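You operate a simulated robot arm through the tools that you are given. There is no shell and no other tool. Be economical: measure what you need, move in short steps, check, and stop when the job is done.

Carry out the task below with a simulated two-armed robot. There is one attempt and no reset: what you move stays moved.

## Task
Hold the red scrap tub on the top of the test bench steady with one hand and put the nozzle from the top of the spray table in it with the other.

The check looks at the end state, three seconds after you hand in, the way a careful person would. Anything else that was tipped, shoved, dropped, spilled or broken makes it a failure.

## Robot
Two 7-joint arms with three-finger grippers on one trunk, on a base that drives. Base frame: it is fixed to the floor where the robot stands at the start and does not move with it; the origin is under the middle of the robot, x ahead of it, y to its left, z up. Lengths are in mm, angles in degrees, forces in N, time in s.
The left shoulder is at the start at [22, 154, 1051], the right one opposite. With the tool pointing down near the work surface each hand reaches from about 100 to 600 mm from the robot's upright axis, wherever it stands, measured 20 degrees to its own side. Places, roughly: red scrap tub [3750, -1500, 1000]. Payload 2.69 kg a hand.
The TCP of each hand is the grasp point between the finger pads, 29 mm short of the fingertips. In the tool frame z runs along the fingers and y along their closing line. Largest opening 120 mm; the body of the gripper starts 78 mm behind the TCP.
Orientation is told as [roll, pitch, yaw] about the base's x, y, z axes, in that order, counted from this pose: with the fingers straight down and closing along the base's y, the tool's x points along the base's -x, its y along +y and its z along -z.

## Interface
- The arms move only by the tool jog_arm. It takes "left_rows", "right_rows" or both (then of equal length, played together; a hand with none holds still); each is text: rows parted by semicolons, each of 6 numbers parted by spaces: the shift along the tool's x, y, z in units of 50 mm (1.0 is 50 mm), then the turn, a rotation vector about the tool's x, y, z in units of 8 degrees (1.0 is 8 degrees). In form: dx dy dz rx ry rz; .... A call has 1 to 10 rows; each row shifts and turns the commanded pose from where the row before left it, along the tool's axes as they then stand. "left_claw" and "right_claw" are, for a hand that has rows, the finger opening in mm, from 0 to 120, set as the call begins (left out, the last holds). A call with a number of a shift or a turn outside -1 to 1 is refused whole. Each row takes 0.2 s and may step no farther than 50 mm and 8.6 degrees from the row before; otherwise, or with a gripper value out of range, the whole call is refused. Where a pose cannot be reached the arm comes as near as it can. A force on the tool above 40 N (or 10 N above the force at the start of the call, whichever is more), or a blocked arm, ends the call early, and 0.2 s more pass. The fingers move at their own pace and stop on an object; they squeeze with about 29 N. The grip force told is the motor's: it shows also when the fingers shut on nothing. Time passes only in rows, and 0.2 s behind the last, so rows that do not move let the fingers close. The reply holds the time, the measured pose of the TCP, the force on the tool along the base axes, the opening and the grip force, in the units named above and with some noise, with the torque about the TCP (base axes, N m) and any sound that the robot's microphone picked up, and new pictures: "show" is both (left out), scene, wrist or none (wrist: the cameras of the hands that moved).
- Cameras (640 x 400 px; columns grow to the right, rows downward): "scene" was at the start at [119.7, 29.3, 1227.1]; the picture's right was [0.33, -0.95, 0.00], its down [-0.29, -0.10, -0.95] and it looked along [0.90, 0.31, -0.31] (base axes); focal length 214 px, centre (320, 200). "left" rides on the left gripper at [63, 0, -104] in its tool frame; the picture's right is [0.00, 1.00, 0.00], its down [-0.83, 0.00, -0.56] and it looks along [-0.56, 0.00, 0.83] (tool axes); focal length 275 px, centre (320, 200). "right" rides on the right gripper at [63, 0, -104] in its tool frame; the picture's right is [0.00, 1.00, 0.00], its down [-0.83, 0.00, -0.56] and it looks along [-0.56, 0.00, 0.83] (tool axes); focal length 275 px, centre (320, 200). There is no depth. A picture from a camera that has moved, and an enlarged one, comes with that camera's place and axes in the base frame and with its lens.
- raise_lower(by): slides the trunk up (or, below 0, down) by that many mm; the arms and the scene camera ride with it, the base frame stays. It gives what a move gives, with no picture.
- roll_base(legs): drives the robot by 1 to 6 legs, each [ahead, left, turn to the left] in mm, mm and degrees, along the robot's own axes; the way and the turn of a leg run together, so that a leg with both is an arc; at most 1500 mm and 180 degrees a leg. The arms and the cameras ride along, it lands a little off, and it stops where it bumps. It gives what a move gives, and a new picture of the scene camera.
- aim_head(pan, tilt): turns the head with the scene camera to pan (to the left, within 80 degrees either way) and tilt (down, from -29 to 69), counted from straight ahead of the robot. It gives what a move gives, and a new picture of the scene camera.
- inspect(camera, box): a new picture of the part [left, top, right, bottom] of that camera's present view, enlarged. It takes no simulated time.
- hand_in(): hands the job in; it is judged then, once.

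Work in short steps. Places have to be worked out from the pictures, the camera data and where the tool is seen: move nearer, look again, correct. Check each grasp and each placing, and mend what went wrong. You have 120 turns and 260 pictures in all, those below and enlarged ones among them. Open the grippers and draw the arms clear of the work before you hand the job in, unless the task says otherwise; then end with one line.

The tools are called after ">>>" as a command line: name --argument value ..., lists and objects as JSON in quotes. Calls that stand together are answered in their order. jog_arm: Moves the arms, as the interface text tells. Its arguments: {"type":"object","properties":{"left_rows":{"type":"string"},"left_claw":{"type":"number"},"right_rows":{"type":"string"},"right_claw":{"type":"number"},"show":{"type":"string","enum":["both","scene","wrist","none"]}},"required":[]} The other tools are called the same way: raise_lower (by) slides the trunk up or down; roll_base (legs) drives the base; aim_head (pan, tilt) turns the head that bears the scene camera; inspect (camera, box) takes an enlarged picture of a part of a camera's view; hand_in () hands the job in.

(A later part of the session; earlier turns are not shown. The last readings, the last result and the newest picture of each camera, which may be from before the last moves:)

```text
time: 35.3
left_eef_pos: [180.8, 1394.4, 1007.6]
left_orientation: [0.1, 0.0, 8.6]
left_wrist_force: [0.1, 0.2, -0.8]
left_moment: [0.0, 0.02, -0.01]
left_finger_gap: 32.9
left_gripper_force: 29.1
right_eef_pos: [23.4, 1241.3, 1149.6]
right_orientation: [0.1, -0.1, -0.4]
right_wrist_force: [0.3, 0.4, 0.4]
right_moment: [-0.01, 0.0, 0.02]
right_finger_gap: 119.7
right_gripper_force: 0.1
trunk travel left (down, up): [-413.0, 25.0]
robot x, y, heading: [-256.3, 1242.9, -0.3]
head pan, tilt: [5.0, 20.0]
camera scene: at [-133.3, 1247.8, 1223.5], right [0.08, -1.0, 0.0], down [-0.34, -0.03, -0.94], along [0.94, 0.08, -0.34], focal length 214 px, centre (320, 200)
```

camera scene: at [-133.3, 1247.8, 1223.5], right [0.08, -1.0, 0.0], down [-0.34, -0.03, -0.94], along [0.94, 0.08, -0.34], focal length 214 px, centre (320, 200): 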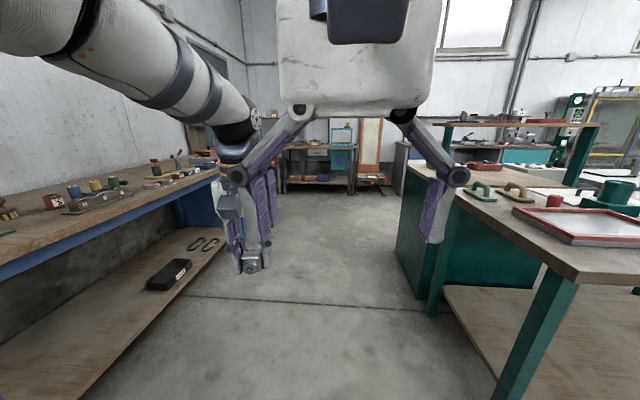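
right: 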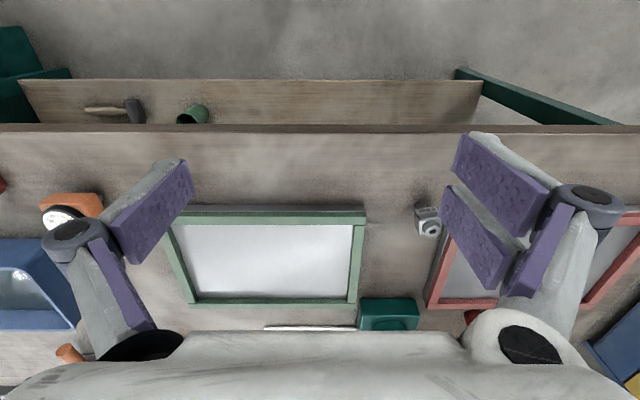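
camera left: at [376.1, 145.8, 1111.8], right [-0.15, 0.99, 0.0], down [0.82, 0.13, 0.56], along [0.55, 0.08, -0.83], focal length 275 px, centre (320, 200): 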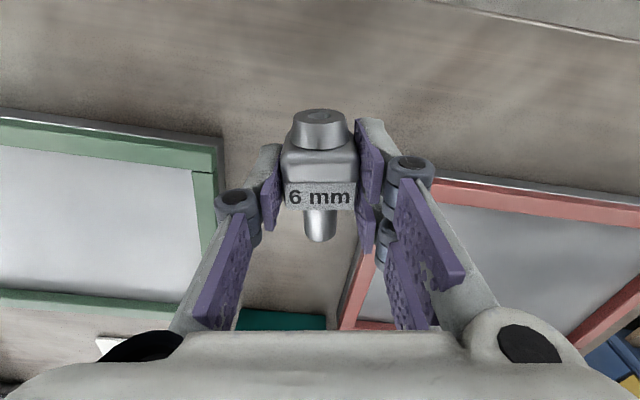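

Aisle is clear ahead. I drive 1500 mm forward and look to the right-front.

>>> roll_base --legs '[[1500, 0, 0.3]]'

>>> aim_head --pan -35 --tilt 20

```text
time: 42.7
left_eef_pos: [1671.7, 1400.8, 1008.2]
left_orientation: [0.0, 0.0, 9.3]
left_wrist_force: [-0.4, 1.0, -0.9]
left_moment: [-0.02, 0.03, 0.0]
left_finger_gap: 33.6
left_gripper_force: 28.9
right_eef_pos: [1517.1, 1246.2, 1149.6]
right_orientation: [0.1, -0.1, 0.4]
right_wrist_force: [-0.5, 0.0, -0.7]
right_moment: [0.03, 0.02, -0.02]
right_finger_gap: 120.2
right_gripper_force: 0.1
trunk travel left (down, up): [-413.0, 25.0]
robot x, y, heading: [1234.4, 1246.0, 0.1]
head pan, tilt: [5.0, 20.0]
camera scene: at [1359.7, 1251.1, 1223.5], right [0.09, -1.0, 0.0], down [-0.34, -0.03, -0.94], along [0.94, 0.09, -0.34], focal length 214 px, centre (320, 200)
```

scene: 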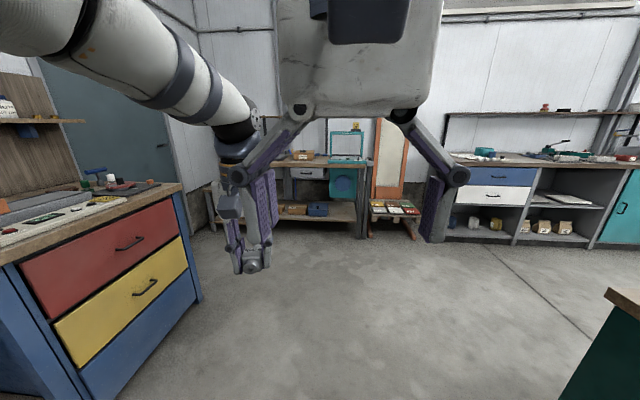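

```text
time: 43.8
left_eef_pos: [1672.4, 1400.7, 1009.1]
left_orientation: [-0.1, 0.0, 9.3]
left_wrist_force: [0.3, 0.0, -0.5]
left_moment: [0.0, 0.0, -0.01]
left_finger_gap: 33.4
left_gripper_force: 28.9
right_eef_pos: [1516.7, 1246.6, 1149.0]
right_orientation: [0.1, -0.1, 0.3]
right_wrist_force: [-0.2, 1.5, -0.6]
right_moment: [-0.03, 0.01, 0.02]
right_finger_gap: 120.1
right_gripper_force: 0.1
trunk travel left (down, up): [-413.0, 25.0]
robot x, y, heading: [1233.5, 1246.1, 0.3]
head pan, tilt: [-35.0, 20.0]
camera scene: at [1343.5, 1189.5, 1223.5], right [-0.57, -0.82, 0.0], down [-0.28, 0.19, -0.94], along [0.77, -0.53, -0.34], focal length 214 px, centre (320, 200)
```

scene: 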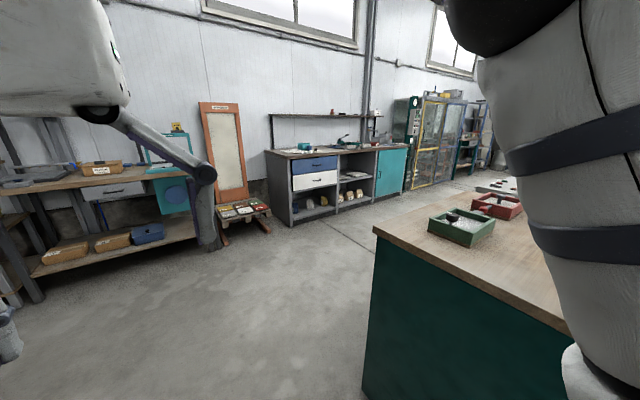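

Aisle between the tables and the back bench is wide (x≈1800–3550). I go on to x≈2550 and then to the right.

>>> roll_base --legs '[[1300, 0, 0], [0, -1400, 0]]'

>>> aim_head --pan -45 --tilt 25

```text
time: 60.8
left_eef_pos: [2997.0, 25.5, 1007.3]
left_orientation: [0.0, 0.0, 9.9]
left_wrist_force: [-0.6, -0.2, -0.8]
left_moment: [0.02, 0.0, 0.0]
left_finger_gap: 33.4
left_gripper_force: 28.8
right_eef_pos: [2842.6, -129.8, 1149.6]
right_orientation: [0.1, -0.1, 0.8]
right_wrist_force: [0.5, 0.3, -0.6]
right_moment: [0.02, -0.03, -0.01]
right_finger_gap: 120.2
right_gripper_force: 0.0
trunk travel left (down, up): [-413.0, 25.0]
robot x, y, heading: [2561.2, -134.9, 1.1]
head pan, tilt: [-35.0, 20.0]
camera scene: at [2670.0, -188.9, 1223.5], right [-0.56, -0.83, 0.0], down [-0.28, 0.19, -0.94], along [0.78, -0.53, -0.34], focal length 214 px, centre (320, 200)
```

scene: 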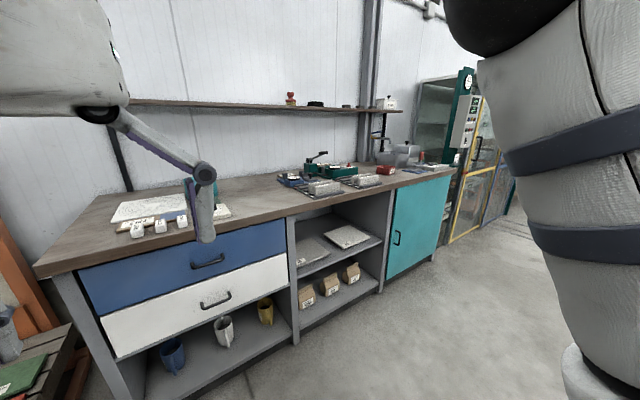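

```text
time: 61.5
left_eef_pos: [2997.4, 26.9, 1008.8]
left_orientation: [0.0, 0.0, 9.9]
left_wrist_force: [0.4, -0.4, -1.6]
left_moment: [0.02, 0.03, 0.03]
left_finger_gap: 33.5
left_gripper_force: 29.5
right_eef_pos: [2842.1, -129.5, 1148.5]
right_orientation: [0.1, -0.1, 0.9]
right_wrist_force: [0.8, 0.6, 0.2]
right_moment: [0.03, -0.01, -0.02]
right_finger_gap: 120.1
right_gripper_force: 0.1
trunk travel left (down, up): [-413.0, 25.0]
robot x, y, heading: [2559.8, -136.0, 0.9]
head pan, tilt: [-45.0, 25.0]
camera scene: at [2659.1, -200.6, 1215.5], right [-0.69, -0.72, 0.0], down [-0.3, 0.29, -0.91], along [0.65, -0.63, -0.42], focal length 214 px, centre (320, 200)
```

scene: 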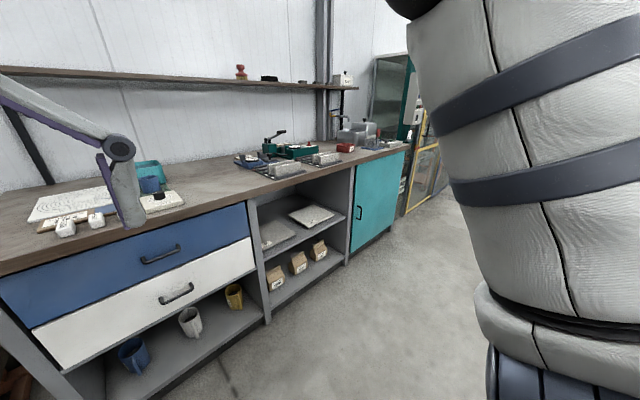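

Floor to the right along the bench is clear. I sidestep to face the tub.

>>> roll_base --legs '[[0, -1320, -0.9]]'

>>> aim_head --pan 0 --tilt 20

```text
time: 71.9
left_eef_pos: [3015.9, -1305.8, 1008.2]
left_orientation: [-0.1, 0.1, 9.4]
left_wrist_force: [0.1, 0.3, -1.0]
left_moment: [-0.02, 0.0, -0.06]
left_finger_gap: 33.4
left_gripper_force: 29.1
right_eef_pos: [2860.4, -1459.1, 1148.8]
right_orientation: [0.2, -0.1, 0.5]
right_wrist_force: [-0.3, -0.6, -0.1]
right_moment: [-0.01, -0.03, 0.02]
right_finger_gap: 120.1
right_gripper_force: 0.0
trunk travel left (down, up): [-413.0, 25.0]
robot x, y, heading: [2580.5, -1462.7, 0.2]
head pan, tilt: [-45.0, 25.0]
camera scene: at [2676.2, -1528.7, 1215.4], right [-0.7, -0.71, 0.0], down [-0.3, 0.3, -0.91], along [0.65, -0.64, -0.42], focal length 214 px, centre (320, 200)
```

scene: 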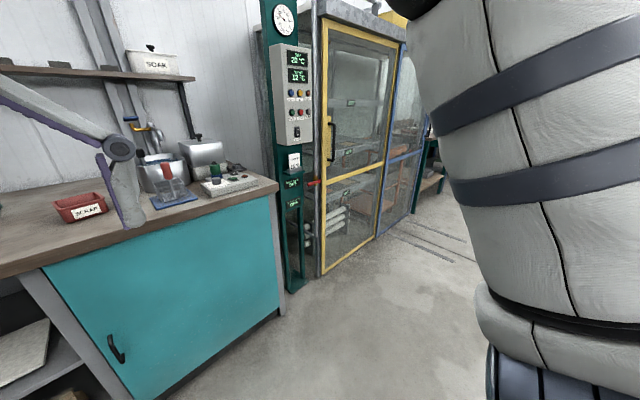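

```text
time: 73.0
left_eef_pos: [3015.2, -1305.4, 1008.8]
left_orientation: [0.0, 0.0, 9.4]
left_wrist_force: [0.8, 0.6, -1.2]
left_moment: [0.0, -0.01, -0.01]
left_finger_gap: 33.5
left_gripper_force: 29.0
right_eef_pos: [2859.8, -1459.1, 1149.8]
right_orientation: [0.2, -0.1, 0.3]
right_wrist_force: [0.2, 0.2, -0.6]
right_moment: [-0.01, -0.02, 0.0]
right_finger_gap: 119.8
right_gripper_force: 0.2
trunk travel left (down, up): [-413.0, 25.0]
robot x, y, heading: [2579.9, -1464.1, 0.6]
head pan, tilt: [0.0, 20.0]
camera scene: at [2703.5, -1463.3, 1223.5], right [0.01, -1.0, 0.0], down [-0.34, 0.0, -0.94], along [0.94, 0.01, -0.34], focal length 214 px, centre (320, 200)
```

scene: 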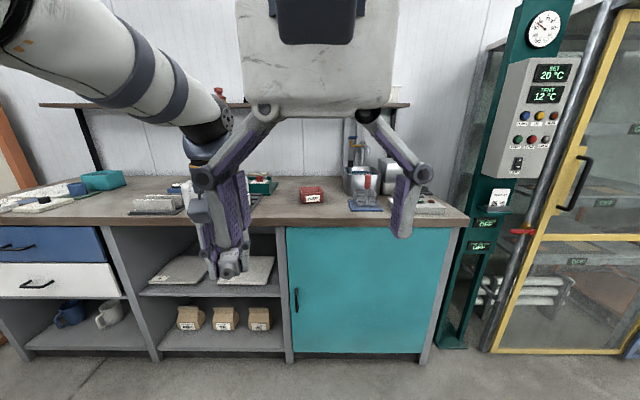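

Tub is ~205 mm behind the bench's front edge. I check my own base footprint by looking down before approaching, and enlarge the tub.

>>> inspect --camera "scene" --box '[230, 150, 470, 250]'

>>> aim_head --pan 0 --tilt 69

```text
2.67 times, centred on (350, 200) of scene
camera zoom: at [2703.5, -1463.3, 1223.5], right [0.01, -1.0, 0.0], down [-0.34, 0.0, -0.94], along [0.94, 0.01, -0.34], focal length 572 px, centre (240, 200)
```

zoom: 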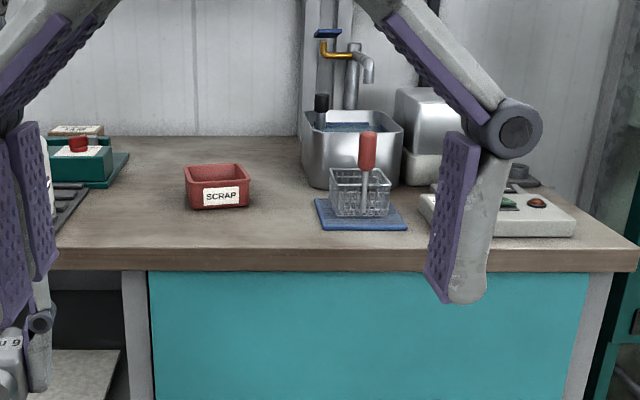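

```text
time: 74.2
left_eef_pos: [3015.1, -1303.9, 1007.5]
left_orientation: [0.0, 0.1, 9.3]
left_wrist_force: [1.2, 0.1, -0.5]
left_moment: [-0.01, -0.02, 0.0]
left_finger_gap: 33.2
left_gripper_force: 29.0
right_eef_pos: [2861.6, -1460.6, 1149.1]
right_orientation: [0.3, 0.2, 0.1]
right_wrist_force: [-0.8, -0.1, 0.0]
right_moment: [0.0, -0.03, -0.01]
right_finger_gap: 120.0
right_gripper_force: 0.1
trunk travel left (down, up): [-413.0, 25.0]
robot x, y, heading: [2576.7, -1462.6, 0.5]
head pan, tilt: [0.0, 68.8]
camera scene: at [2699.9, -1463.5, 1203.4], right [0.01, -1.0, 0.0], down [-0.54, 0.0, -0.84], along [0.84, 0.01, -0.54], focal length 214 px, centre (320, 200)
```

scene: 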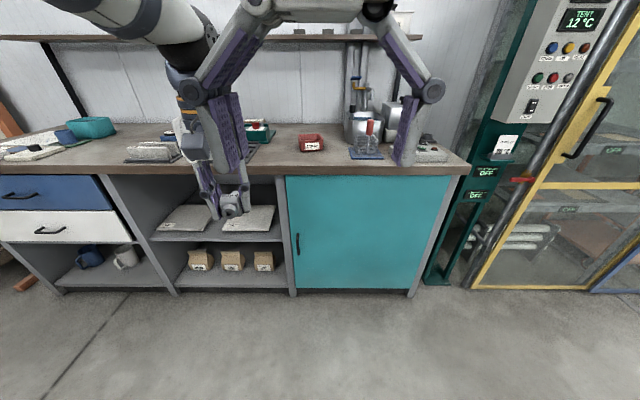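

>>> inspect --camera "scene" --box '[0, 0, 640, 400]'

```text
1.00 times, centred on (320, 200) of scene (not enlarged: the box is as wide or as high as the picture)
camera zoom: at [2699.9, -1463.5, 1203.4], right [0.01, -1.0, 0.0], down [-0.54, 0.0, -0.84], along [0.84, 0.01, -0.54], focal length 214 px, centre (320, 200)
```

zoom: 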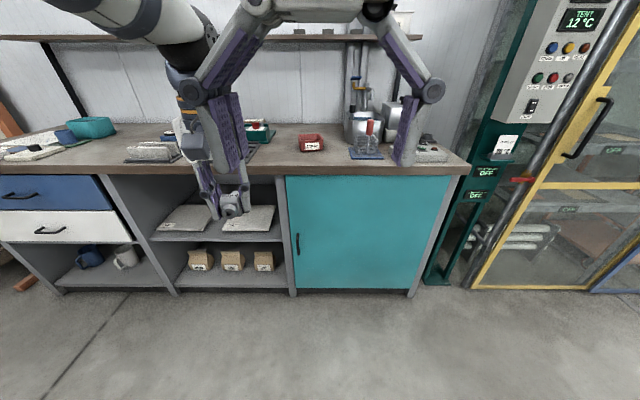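

Head tilt bottoms out; I advance 350 mm (hands stay above bench height) and look with both cameras.

>>> roll_base --legs '[[350, 0, -0.4]]'

>>> inspect --camera "right" --box '[0, 0, 640, 400]'

```text
time: 76.5
left_eef_pos: [3363.5, -1304.7, 1007.8]
left_orientation: [-0.1, 0.0, 9.1]
left_wrist_force: [0.4, 0.4, -1.0]
left_moment: [0.04, 0.03, 0.0]
left_finger_gap: 33.2
left_gripper_force: 28.9
right_eef_pos: [3207.7, -1458.8, 1147.4]
right_orientation: [0.1, 0.2, 0.0]
right_wrist_force: [-0.7, 0.5, 0.8]
right_moment: [-0.02, -0.03, 0.03]
right_finger_gap: 120.0
right_gripper_force: 0.0
trunk travel left (down, up): [-413.0, 25.0]
robot x, y, heading: [2924.0, -1463.6, 0.2]
head pan, tilt: [0.0, 68.8]
camera scene: at [3047.4, -1461.7, 1203.7], right [0.0, -1.0, 0.0], down [-0.54, 0.0, -0.84], along [0.84, 0.0, -0.54], focal length 214 px, centre (320, 200)
```

scene: 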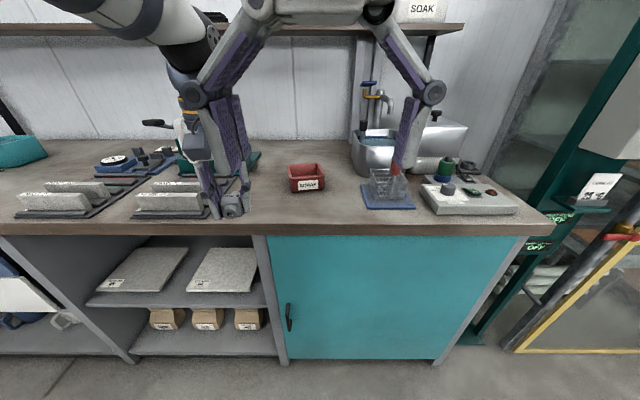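

```text
1.00 times, centred on (320, 200) of right (not enlarged: the box is as wide or as high as the picture)
camera zoom: at [3147.1, -1460.3, 1252.5], right [0.0, 1.0, 0.0], down [0.83, 0.0, 0.55], along [0.55, 0.0, -0.83], focal length 275 px, centre (320, 200)
```

zoom: 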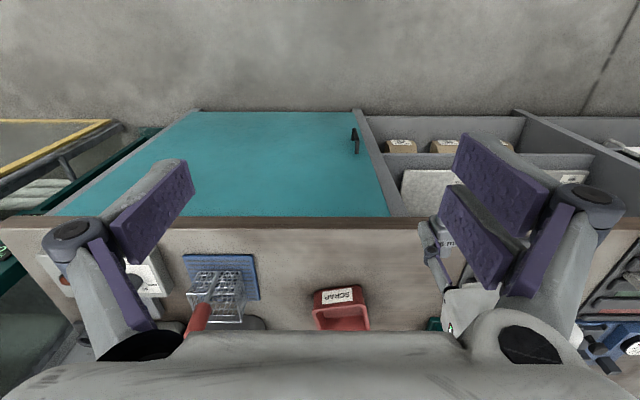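

>>> inspect --camera "right" --box '[280, 200, 440, 340]'

>>> inspect --camera "scene" --box '[250, 130, 410, 240]'

```text
2.86 times, centred on (360, 270) of right
camera zoom: at [3147.1, -1460.3, 1252.5], right [0.0, 1.0, 0.0], down [0.83, 0.0, 0.55], along [0.55, 0.0, -0.83], focal length 786 px, centre (206, 0)
```

zoom: 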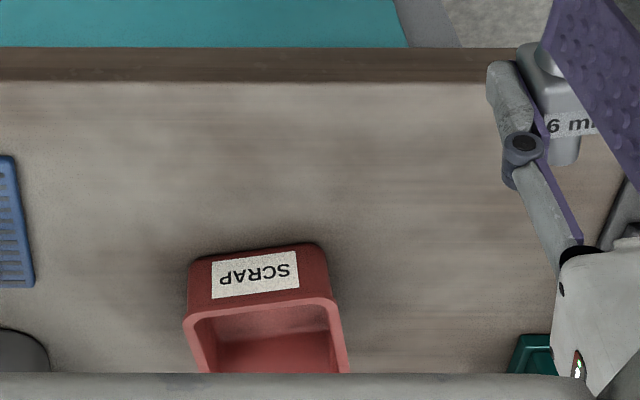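

```text
3.64 times, centred on (330, 185) of scene
camera zoom: at [3047.4, -1461.7, 1203.7], right [0.0, -1.0, 0.0], down [-0.54, 0.0, -0.84], along [0.84, 0.0, -0.54], focal length 780 px, centre (284, 254)
```

zoom: 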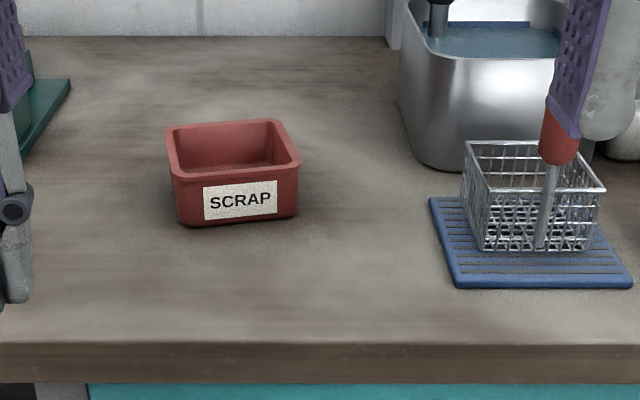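

Tub: front-bottom mid ≈(3650,-1420), ~112×95×50 mm, bench z≈848, yaw ≈+15°, centre ≈(3695,-1408). I move up to x≈3150, centred on it.

>>> roll_base --legs '[[0, 55, 0], [225, 0, 0]]'

>>> inspect --camera "right" --box '[200, 150, 440, 330]'

>>> inspect --camera "left" --box '[0, 0, 640, 400]'

```text
time: 78.9
left_eef_pos: [3589.9, -1248.8, 1008.8]
left_orientation: [-0.1, 0.0, 9.1]
left_wrist_force: [0.5, 0.0, -1.3]
left_moment: [-0.02, 0.0, 0.01]
left_finger_gap: 33.4
left_gripper_force: 28.9
right_eef_pos: [3438.3, -1404.7, 1146.6]
right_orientation: [0.0, 0.4, -0.3]
right_wrist_force: [0.3, -0.2, 0.2]
right_moment: [-0.01, 0.02, 0.05]
right_finger_gap: 120.1
right_gripper_force: 0.1
trunk travel left (down, up): [-413.0, 25.0]
robot x, y, heading: [3153.5, -1403.2, 0.5]
head pan, tilt: [0.0, 68.8]
camera scene: at [3274.4, -1405.9, 1202.4], right [0.0, -1.0, 0.0], down [-0.55, 0.0, -0.84], along [0.84, 0.0, -0.55], focal length 214 px, centre (320, 200)
```

scene: 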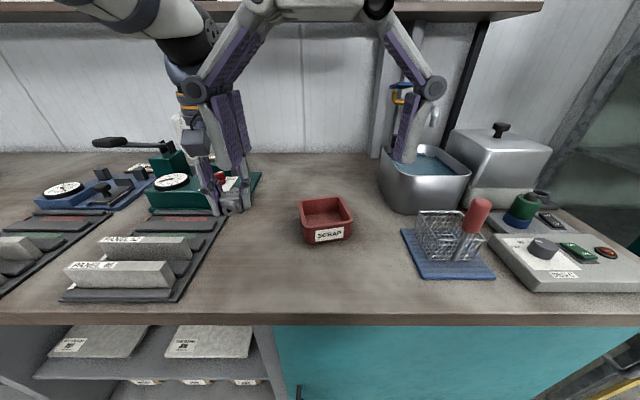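

```text
2.22 times, centred on (320, 240) of right
camera zoom: at [3376.1, -1404.9, 1251.7], right [0.0, 1.0, 0.0], down [0.84, 0.0, 0.55], along [0.55, 0.0, -0.84], focal length 612 px, centre (320, 111)
```

zoom: 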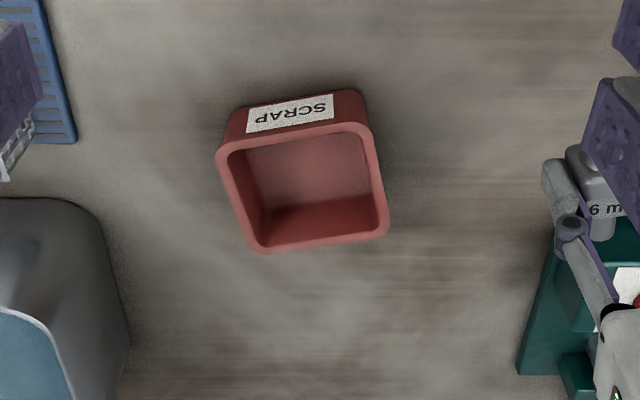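

```text
1.00 times, centred on (320, 200) of left (not enlarged: the box is as wide or as high as the picture)
camera zoom: at [3529.4, -1258.0, 1111.4], right [-0.15, 0.99, 0.0], down [0.82, 0.13, 0.56], along [0.55, 0.09, -0.83], focal length 275 px, centre (320, 200)
```

zoom: 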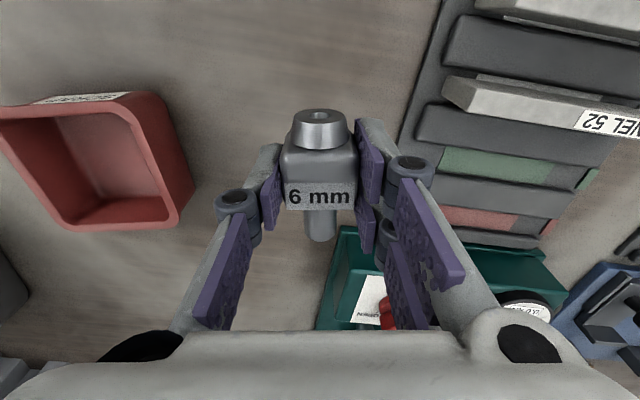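

Robot placed fine; tub centre ≈(3678,-1417), rim z≈897, yaw ≈12°. Plan: right hand turned so it closes along the tub's depth and pinches the front wall near the right corner; left hand will likewise turn and lower the nozzle. First move right hand over and start turning.

>>> jog_arm --right_rows "-0.8 -0.23 0.3 0 0 0;-0.8 -0.23 0.3 0 0 0;-0.8 -0.23 0.3 0 0 0;-0.8 -0.23 0.3 0 0 0;-0.8 -0.23 0.3 0 0 0;0 0 0 0 0 -1;0 0 0 0 0 -1;0 0 0 0 0 -1;0 0 0 0 0 -1;0 0 0 0 0 -1" --right_claw 60

```text
time: 81.1
left_eef_pos: [3590.6, -1248.9, 1008.2]
left_orientation: [0.0, -0.1, 9.1]
left_wrist_force: [0.9, 1.3, 0.2]
left_moment: [0.04, 0.0, 0.02]
left_finger_gap: 33.8
left_gripper_force: 29.3
right_eef_pos: [3637.7, -1462.7, 1071.0]
right_orientation: [0.3, 0.2, 40.0]
right_wrist_force: [-0.8, -0.2, 0.0]
right_moment: [0.01, -0.01, 0.01]
right_finger_gap: 60.0
right_gripper_force: 0.0
trunk travel left (down, up): [-413.0, 25.0]
robot x, y, heading: [3153.9, -1406.9, -0.1]
head pan, tilt: [0.0, 68.8]
camera scene: at [3240.7, -1406.0, 1156.0], right [0.0, -1.0, 0.0], down [-0.93, 0.0, -0.36], along [0.36, 0.0, -0.93], focal length 214 px, centre (320, 200)
camera right: at [3589.5, -1503.5, 1175.5], right [-0.65, 0.76, 0.01], down [0.64, 0.54, 0.55], along [0.42, 0.36, -0.83], focal length 275 px, centre (320, 200)
```

scene: 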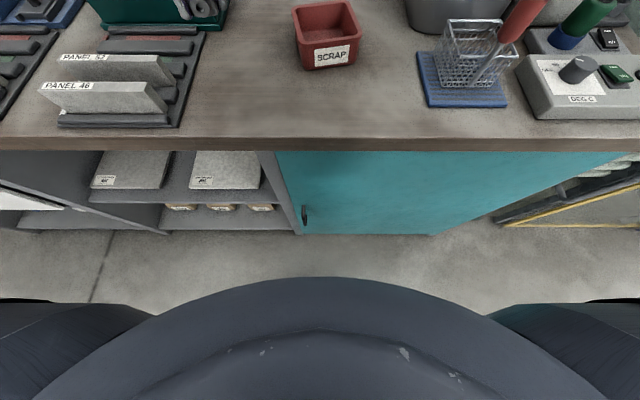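
right: 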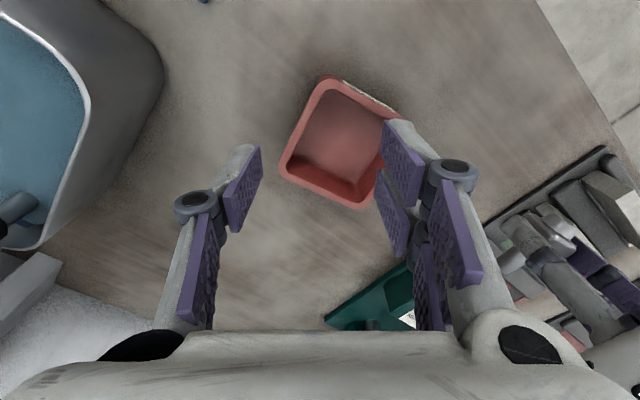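

Re-triangulating: tub centre ≈(3661,-1411), rim z≈915, bench ≈873, yaw ≈10°. Finish turning the right hand (yaw 100) and begin leaning it outward.

>>> jog_arm --right_rows "0 0 0 0 0 -1;0 0 0 0 0 -1;0 0 0 0 0 -1;0 0 0 0 0 -1;0 0 0 0 0 -1;0 0 0 0 0 -1;0 0 0 0 0 -1;0 0 0 0 0 -0.5;0 0 0 0 -1 0;0 0 0 0 -1 0" --right_claw 60

>>> aim_head --pan 0 --tilt 45

```text
time: 83.3
left_eef_pos: [3590.8, -1248.8, 1007.0]
left_orientation: [0.0, 0.0, 9.1]
left_wrist_force: [-0.2, 0.3, -1.7]
left_moment: [0.01, 0.01, 0.02]
left_finger_gap: 33.4
left_gripper_force: 28.5
right_eef_pos: [3635.1, -1461.6, 1070.6]
right_orientation: [0.3, -16.3, 99.8]
right_wrist_force: [-0.1, 0.4, -0.4]
right_moment: [0.0, -0.03, 0.02]
right_finger_gap: 59.8
right_gripper_force: 0.2
trunk travel left (down, up): [-413.0, 25.0]
robot x, y, heading: [3152.2, -1406.5, -0.0]
head pan, tilt: [0.0, 68.8]
camera scene: at [3240.8, -1406.3, 1156.0], right [0.0, -1.0, 0.0], down [-0.93, 0.0, -0.36], along [0.36, 0.0, -0.93], focal length 214 px, centre (320, 200)
camera right: at [3653.3, -1551.2, 1153.3], right [-0.98, -0.18, 0.0], down [-0.11, 0.63, 0.77], along [-0.14, 0.75, -0.64], focal length 275 px, centre (320, 200)
```

scene: 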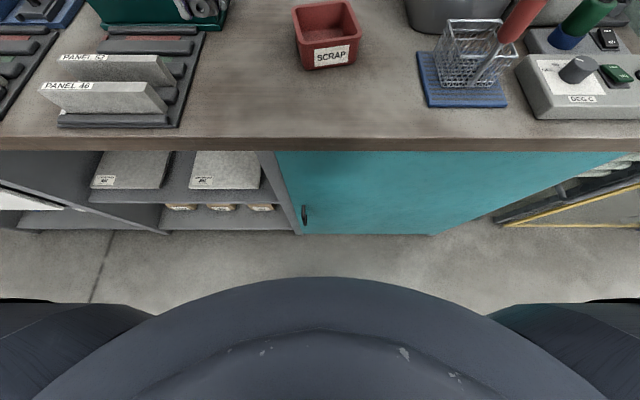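
right: 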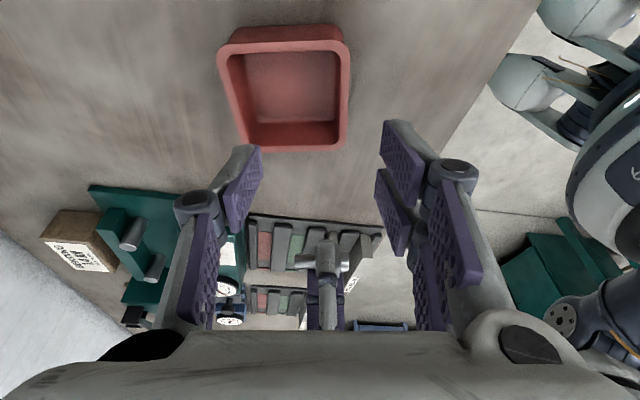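

```text
time: 84.2
left_eef_pos: [3590.8, -1248.3, 1008.4]
left_orientation: [-0.1, 0.0, 9.1]
left_wrist_force: [-0.3, -0.7, -0.2]
left_moment: [0.02, -0.02, -0.03]
left_finger_gap: 33.6
left_gripper_force: 28.6
right_eef_pos: [3635.8, -1462.2, 1069.8]
right_orientation: [0.4, -16.1, 99.7]
right_wrist_force: [-0.5, 0.7, 1.4]
right_moment: [0.01, 0.02, 0.0]
right_finger_gap: 60.1
right_gripper_force: 0.1
trunk travel left (down, up): [-413.0, 25.0]
robot x, y, heading: [3152.7, -1405.1, 0.4]
head pan, tilt: [0.0, 45.0]
camera scene: at [3266.1, -1405.9, 1184.8], right [0.0, -1.0, 0.0], down [-0.71, 0.0, -0.71], along [0.71, 0.0, -0.71], focal length 214 px, centre (320, 200)
```

scene: 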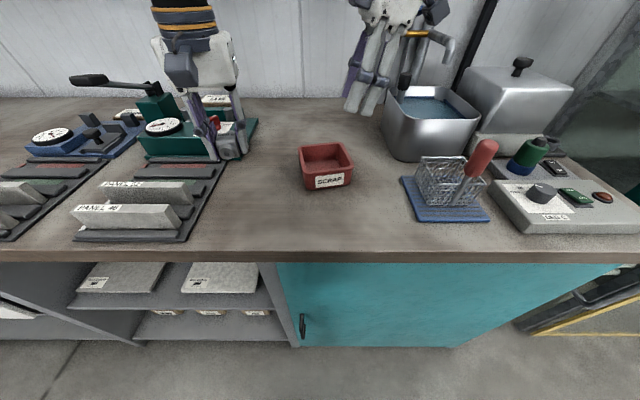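

Right hand is turned and aligned with the tub. I shift it over the front wall's right part and descend halfway to check.

>>> jog_arm --right_rows "0.035 0.165 0.8 0 0 0;0.035 0.165 0.8 0 0 0;0 0 0 0 0 0" --right_claw 60

>>> inspect --camera "scene" --box '[240, 80, 440, 220]'

```text
time: 85.0
left_eef_pos: [3591.5, -1248.7, 1008.7]
left_orientation: [0.1, 0.0, 9.2]
left_wrist_force: [-0.1, 0.3, -0.7]
left_moment: [-0.03, -0.02, 0.01]
left_finger_gap: 33.2
left_gripper_force: 28.5
right_eef_pos: [3617.0, -1446.9, 992.3]
right_orientation: [0.3, -16.1, 99.7]
right_wrist_force: [0.8, 0.4, 0.6]
right_moment: [0.01, 0.01, 0.01]
right_finger_gap: 59.7
right_gripper_force: 0.1
trunk travel left (down, up): [-413.0, 25.0]
robot x, y, heading: [3149.9, -1405.0, 0.0]
head pan, tilt: [0.0, 45.0]
camera scene: at [3265.9, -1405.9, 1184.9], right [0.0, -1.0, 0.0], down [-0.71, 0.0, -0.71], along [0.71, 0.0, -0.71], focal length 214 px, centre (320, 200)
camera right: at [3633.8, -1535.3, 1075.4], right [-0.98, -0.17, 0.0], down [-0.11, 0.63, 0.77], along [-0.14, 0.75, -0.64], focal length 275 px, centre (320, 200)
```

scene: 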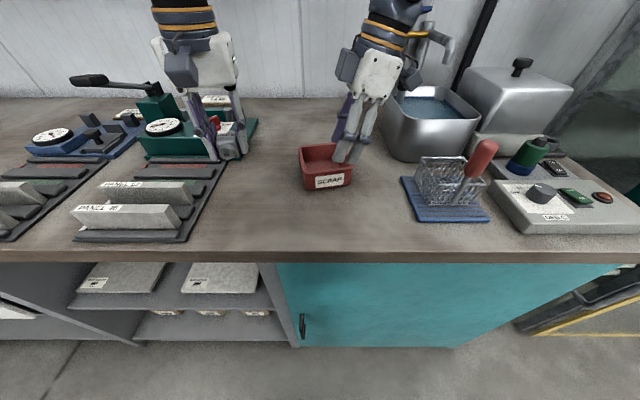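
right: 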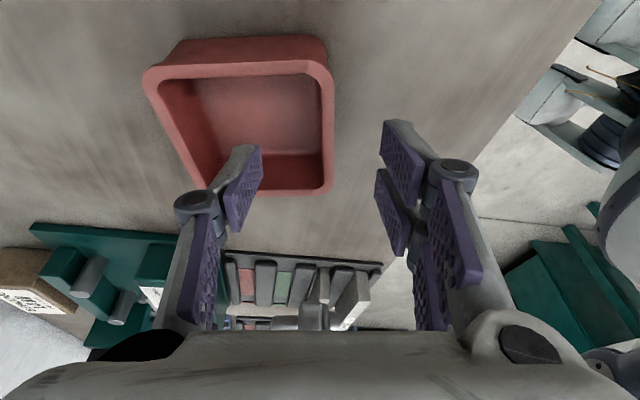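

```text
2.86 times, centred on (340, 150) of scene
camera zoom: at [3265.9, -1405.9, 1184.9], right [0.0, -1.0, 0.0], down [-0.71, 0.0, -0.71], along [0.71, 0.0, -0.71], focal length 613 px, centre (263, 343)
```

zoom: 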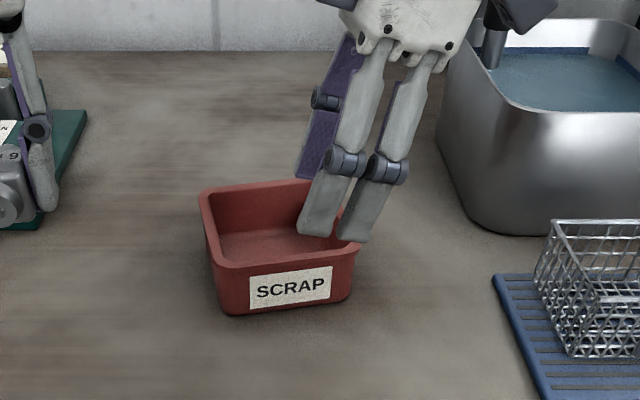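

Front rim near the right corner is at x≈3612–3622; the TCP is over the wall. I descend to z≈917 slightly to the left of the corner.

>>> jog_arm --right_rows "0.08 0 0.5 0 0 0;0.08 0 0.5 0 0 0;0.08 0 0.5 0 0 0;0 0 0 0 0 0" --right_claw 60

>>> inspect --camera "scene" --box '[240, 80, 440, 220]'

```text
time: 86.0
left_eef_pos: [3589.0, -1248.4, 1008.5]
left_orientation: [0.1, 0.0, 9.1]
left_wrist_force: [-0.2, -0.3, -1.7]
left_moment: [0.01, 0.01, -0.03]
left_finger_gap: 33.3
left_gripper_force: 29.2
right_eef_pos: [3614.8, -1437.5, 917.6]
right_orientation: [0.4, -16.3, 99.7]
right_wrist_force: [-0.2, -0.1, -0.3]
right_moment: [-0.02, -0.02, 0.0]
right_finger_gap: 60.0
right_gripper_force: 0.0
trunk travel left (down, up): [-413.0, 25.0]
robot x, y, heading: [3153.0, -1405.3, 0.3]
head pan, tilt: [0.0, 45.0]
camera scene: at [3265.9, -1405.9, 1184.9], right [0.0, -1.0, 0.0], down [-0.71, 0.0, -0.71], along [0.71, 0.0, -0.71], focal length 214 px, centre (320, 200)
camera right: at [3631.6, -1525.9, 999.9], right [-0.98, -0.17, 0.0], down [-0.11, 0.63, 0.77], along [-0.14, 0.75, -0.64], focal length 275 px, centre (320, 200)
```

scene: 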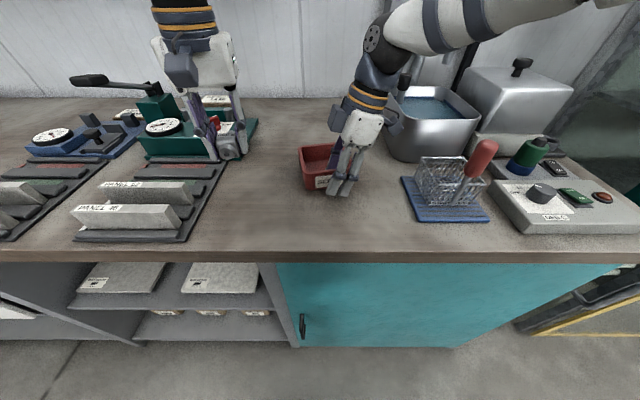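
right: 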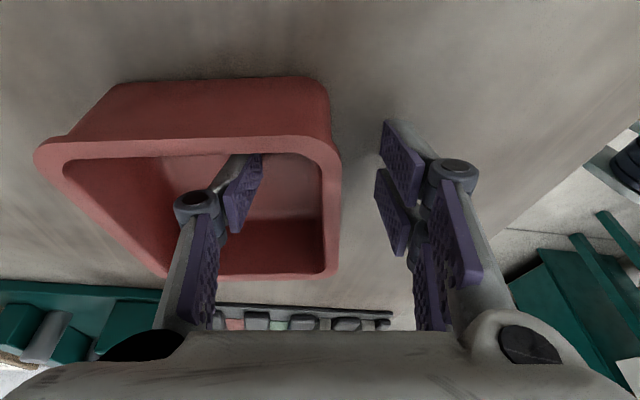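

```text
2.86 times, centred on (340, 150) of scene
camera zoom: at [3265.9, -1405.9, 1184.9], right [0.0, -1.0, 0.0], down [-0.71, 0.0, -0.71], along [0.71, 0.0, -0.71], focal length 613 px, centre (263, 343)
```

zoom: 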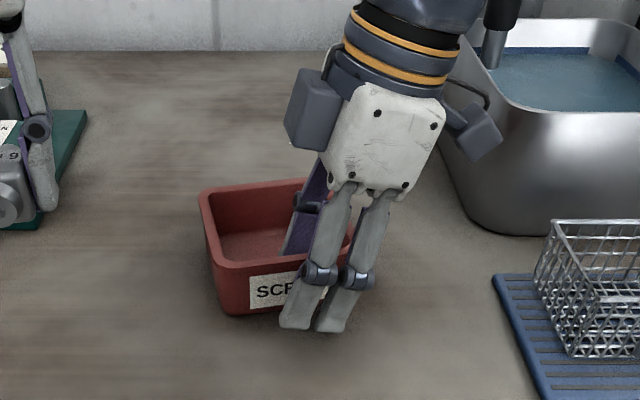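

One finger is inside, the other outside of the front wall, centred. I close gently.

>>> jog_arm --right_rows "0 0 0 0 0 0;0 0 0 0 0 0" --right_claw 20 --show "none"

>>> jog_arm --right_rows "0 0 0 0 0 0;0 0 0 0 0 0;0 0 0 0 0 0" --right_claw 0

>>> inspect --camera "scene" --box '[240, 80, 440, 220]'

```text
time: 86.5
left_eef_pos: [3590.0, -1249.0, 1008.2]
left_orientation: [0.1, -0.1, 9.1]
left_wrist_force: [0.1, 0.0, -1.6]
left_moment: [0.01, -0.02, -0.01]
left_finger_gap: 33.4
left_gripper_force: 28.3
right_eef_pos: [3614.1, -1437.6, 916.6]
right_orientation: [0.4, -16.2, 99.8]
right_wrist_force: [-0.3, 0.3, -0.6]
right_moment: [0.01, -0.03, -0.02]
right_finger_gap: 19.8
right_gripper_force: 0.1
trunk travel left (down, up): [-413.0, 25.0]
robot x, y, heading: [3153.8, -1407.4, 0.4]
head pan, tilt: [0.0, 45.0]
```

```text
time: 87.3
left_eef_pos: [3591.2, -1248.4, 1007.9]
left_orientation: [0.0, -0.1, 9.1]
left_wrist_force: [1.1, 0.1, -0.6]
left_moment: [0.02, 0.01, 0.0]
left_finger_gap: 33.6
left_gripper_force: 29.4
right_eef_pos: [3615.4, -1436.7, 917.2]
right_orientation: [0.4, -16.1, 99.7]
right_wrist_force: [0.2, 0.4, 0.6]
right_moment: [0.04, 0.0, -0.05]
right_finger_gap: 6.1
right_gripper_force: 28.8
trunk travel left (down, up): [-413.0, 25.0]
robot x, y, heading: [3154.4, -1404.2, 0.3]
head pan, tilt: [0.0, 45.0]
camera scene: at [3266.2, -1405.9, 1184.8], right [0.0, -1.0, 0.0], down [-0.71, 0.0, -0.71], along [0.71, 0.0, -0.71], focal length 214 px, centre (320, 200)
camera right: at [3631.9, -1526.0, 1000.0], right [-0.98, -0.17, 0.01], down [-0.11, 0.63, 0.77], along [-0.14, 0.75, -0.64], focal length 275 px, centre (320, 200)
```

scene: 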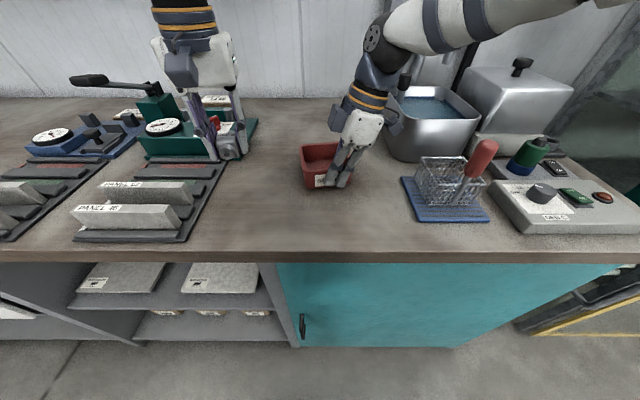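
right: 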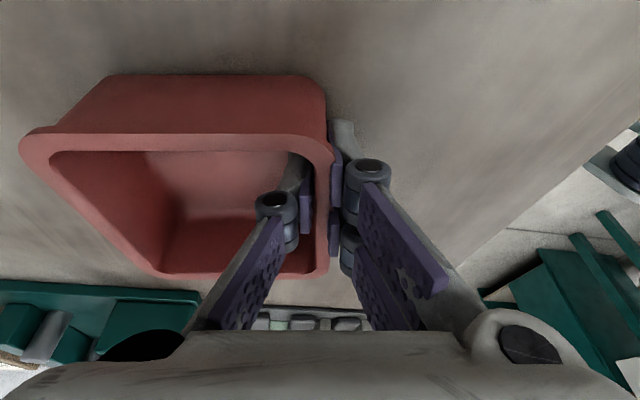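

```text
2.86 times, centred on (340, 150) of scene
camera zoom: at [3266.2, -1405.9, 1184.8], right [0.0, -1.0, 0.0], down [-0.71, 0.0, -0.71], along [0.71, 0.0, -0.71], focal length 613 px, centre (263, 343)
```

zoom: 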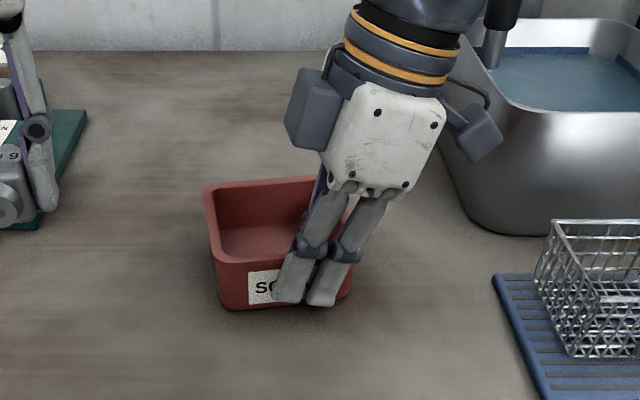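

The tub wall is pinched (6.1 mm, 29 N) and it hardly moved. Now I raise the left hand a little and turn it by ~−89° so it too closes along the tub's depth.

>>> jog_arm --left_rows "0 0 -0.4 0 0 0;0 0 -0.4 0 0 0.5;0 0 0 0 0 1;0 0 0 0 0 1;0 0 0 0 0 1;0 0 0 0 0 1;0 0 0 0 0 1;0 0 0 0 0 1;0 0 0 0 0 1;0 0 0 0 0 1" --show "none"

>>> jog_arm --left_rows "0 0 0 0 0 1;0 0 0 0 0 1;0 0 0 0 0 0.6;0 0 0 0 -0.8 0;0 0 0 0 -0.8 0;0 0 0 0 -0.8 0;0 0 0 0 -0.72 0;0 0 0 0 0 0" --show "both"

```text
time: 89.5
left_eef_pos: [3591.4, -1249.5, 1048.4]
left_orientation: [0.1, -0.2, -59.1]
left_wrist_force: [0.4, -0.2, -0.7]
left_moment: [0.0, 0.03, 0.0]
left_finger_gap: 33.4
left_gripper_force: 29.3
right_eef_pos: [3615.7, -1437.7, 917.3]
right_orientation: [0.4, -16.2, 99.8]
right_wrist_force: [0.3, 0.2, -0.9]
right_moment: [-0.03, -0.03, 0.03]
right_finger_gap: 5.8
right_gripper_force: 28.8
trunk travel left (down, up): [-413.0, 25.0]
robot x, y, heading: [3153.6, -1401.2, 0.2]
head pan, tilt: [0.0, 45.0]
```

```text
time: 91.3
left_eef_pos: [3590.6, -1249.7, 1048.6]
left_orientation: [0.0, -25.1, -79.8]
left_wrist_force: [0.2, 0.1, -1.7]
left_moment: [0.0, 0.02, 0.0]
left_finger_gap: 33.3
left_gripper_force: 29.3
right_eef_pos: [3615.4, -1437.3, 917.3]
right_orientation: [0.3, -16.2, 99.7]
right_wrist_force: [1.0, -0.7, 0.1]
right_moment: [0.03, 0.05, 0.0]
right_finger_gap: 6.1
right_gripper_force: 28.5
trunk travel left (down, up): [-413.0, 25.0]
robot x, y, heading: [3152.4, -1406.0, 0.3]
head pan, tilt: [0.0, 45.0]
camera scene: at [3266.2, -1406.0, 1184.9], right [0.0, -1.0, 0.0], down [-0.71, 0.0, -0.71], along [0.71, 0.0, -0.71], focal length 214 px, centre (320, 200)
camera left: at [3573.1, -1148.9, 1115.2], right [0.98, 0.17, 0.0], down [0.09, -0.51, 0.86], along [0.15, -0.84, -0.52], focal length 275 px, centre (320, 200)
```

scene: 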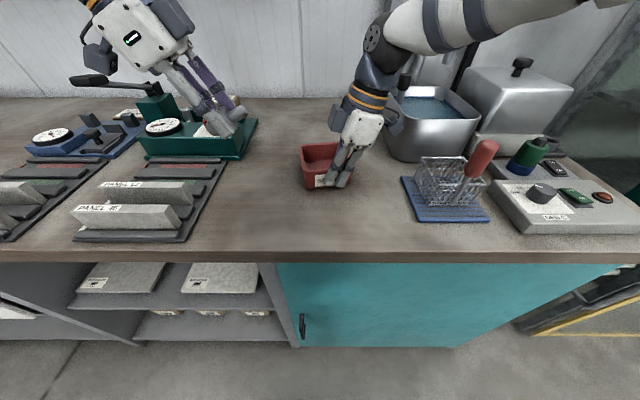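
left: 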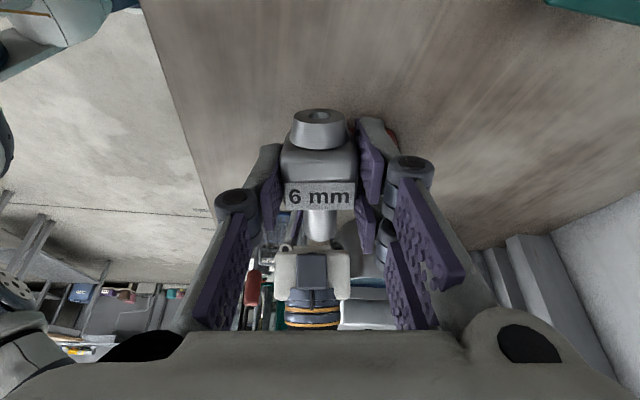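

Left hand is turned and leaning outward with the nozzle secure. I bring it next to the tub at z≈975, still left of it.

>>> jog_arm --left_rows "-0.2575 0.28 0.525 0 0 0;-0.2575 0.28 0.525 0 0 0;-0.2575 0.28 0.525 0 0 0;-0.2575 0.28 0.525 0 0 0;0 0 0 0 0 0"

>>> inspect --camera "scene" --box '[220, 70, 420, 210]'

```text
time: 92.5
left_eef_pos: [3663.4, -1329.4, 974.1]
left_orientation: [0.0, -25.0, -79.8]
left_wrist_force: [0.0, 0.6, -1.6]
left_moment: [0.01, -0.02, 0.0]
left_finger_gap: 33.2
left_gripper_force: 28.8
right_eef_pos: [3614.2, -1436.2, 917.0]
right_orientation: [0.5, -16.2, 99.8]
right_wrist_force: [-0.7, 0.2, -0.4]
right_moment: [0.0, 0.02, -0.02]
right_finger_gap: 5.8
right_gripper_force: 28.6
trunk travel left (down, up): [-413.0, 25.0]
robot x, y, heading: [3154.9, -1402.7, 0.3]
head pan, tilt: [0.0, 45.0]
camera scene: at [3266.1, -1405.8, 1184.9], right [0.0, -1.0, 0.0], down [-0.71, 0.0, -0.71], along [0.71, 0.0, -0.71], focal length 214 px, centre (320, 200)
camera left: at [3645.0, -1228.5, 1041.4], right [0.98, 0.18, 0.0], down [0.09, -0.51, 0.86], along [0.15, -0.84, -0.52], focal length 275 px, centre (320, 200)
```

scene: 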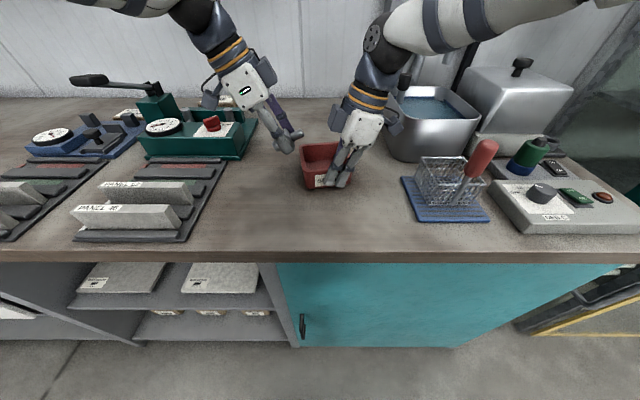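
left: 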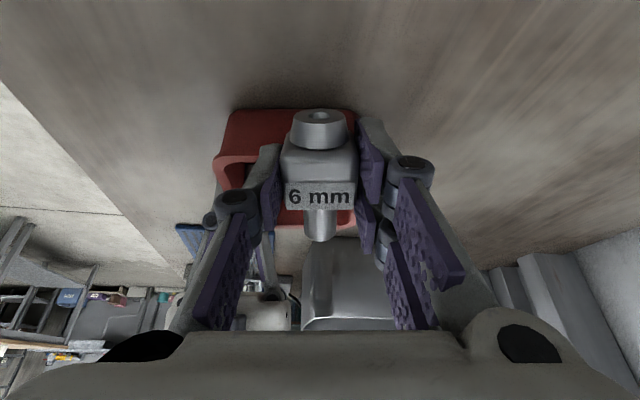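

```text
2.86 times, centred on (320, 140) of scene
camera zoom: at [3266.1, -1405.8, 1184.9], right [0.0, -1.0, 0.0], down [-0.71, 0.0, -0.71], along [0.71, 0.0, -0.71], focal length 613 px, centre (320, 371)
```

zoom: 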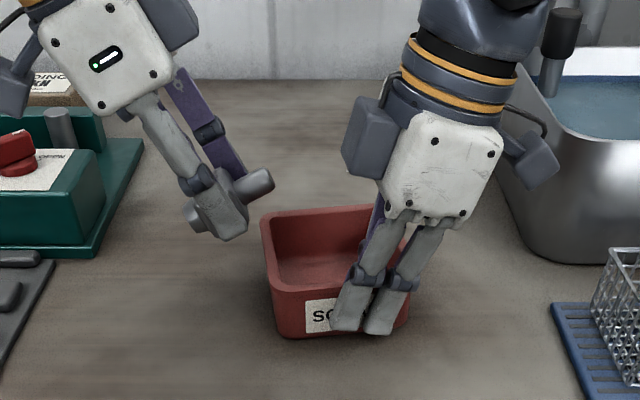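

Refined: rim z≈933, bench 879, inner depth ≈81 mm. I lift 12 mm for rim clearance and shift the nozzle over the tub's free space.

>>> jog_arm --left_rows "-0.1 0 -0.217 0 0 0;-0.35 -0.07 0.166 0 0 0;-0.35 -0.07 0.166 0 0 0;-0.35 -0.07 0.166 0 0 0;-0.35 -0.07 0.166 0 0 0;0 0 0 0 0 0"

>>> inspect --camera "scene" --box '[240, 70, 400, 200]'

>>> inspect --camera "right" --box '[0, 0, 640, 400]'

```text
time: 94.0
left_eef_pos: [3662.9, -1408.3, 986.5]
left_orientation: [0.0, -25.1, -79.7]
left_wrist_force: [0.0, 0.5, -0.9]
left_moment: [-0.02, 0.01, -0.01]
left_finger_gap: 33.6
left_gripper_force: 29.0
right_eef_pos: [3615.4, -1437.3, 917.5]
right_orientation: [0.4, -16.1, 99.7]
right_wrist_force: [0.6, 0.3, 0.3]
right_moment: [0.06, -0.02, 0.03]
right_finger_gap: 5.8
right_gripper_force: 29.0
trunk travel left (down, up): [-413.0, 25.0]
robot x, y, heading: [3153.3, -1402.7, 0.3]
head pan, tilt: [0.0, 45.0]
camera scene: at [3266.2, -1405.8, 1184.8], right [0.0, -1.0, 0.0], down [-0.71, 0.0, -0.71], along [0.71, 0.0, -0.71], focal length 214 px, centre (320, 200)
camera left: at [3644.9, -1307.4, 1053.7], right [0.98, 0.18, 0.0], down [0.09, -0.51, 0.86], along [0.15, -0.84, -0.52], focal length 275 px, centre (320, 200)
```

scene: 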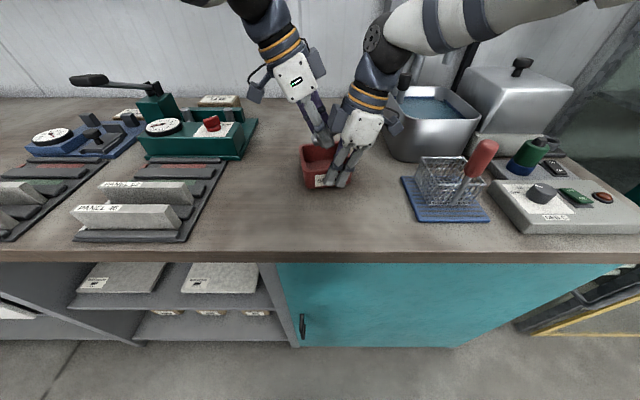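
left: 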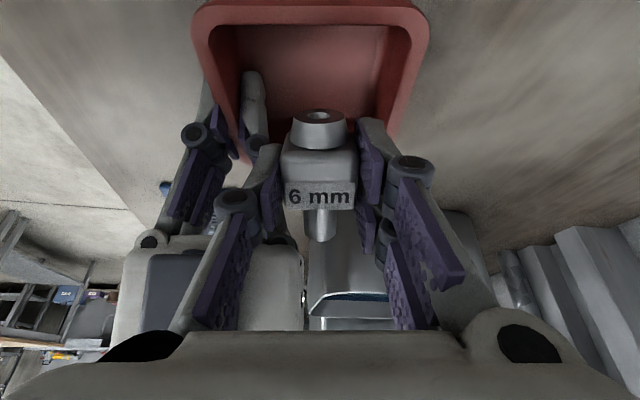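

```text
3.08 times, centred on (320, 135) of scene
camera zoom: at [3266.2, -1405.8, 1184.8], right [0.0, -1.0, 0.0], down [-0.71, 0.0, -0.71], along [0.71, 0.0, -0.71], focal length 660 px, centre (320, 400)
```

zoom: 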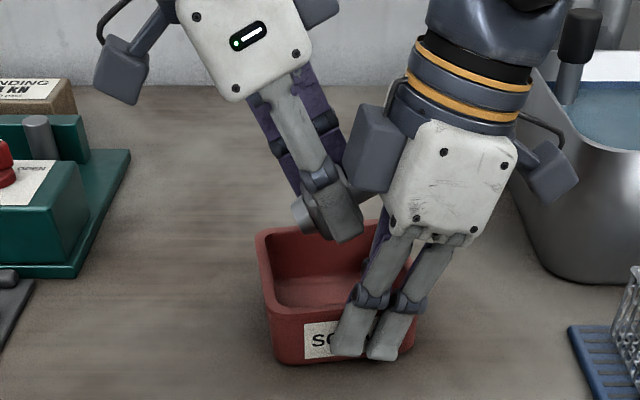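

```text
1.00 times, centred on (320, 200) of right (not enlarged: the box is as wide or as high as the picture)
camera zoom: at [3631.9, -1525.9, 1000.1], right [-0.98, -0.17, 0.0], down [-0.11, 0.63, 0.77], along [-0.14, 0.75, -0.64], focal length 275 px, centre (320, 200)
```

zoom: 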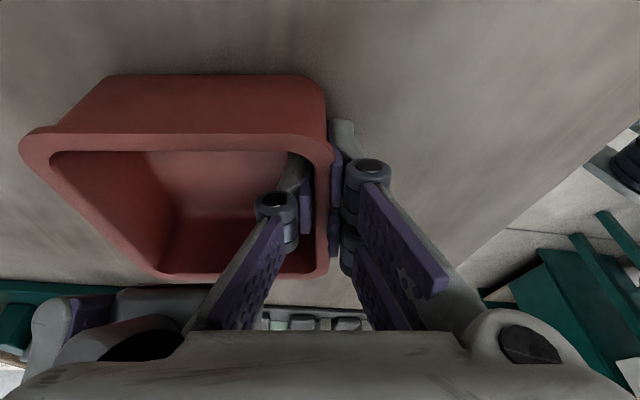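

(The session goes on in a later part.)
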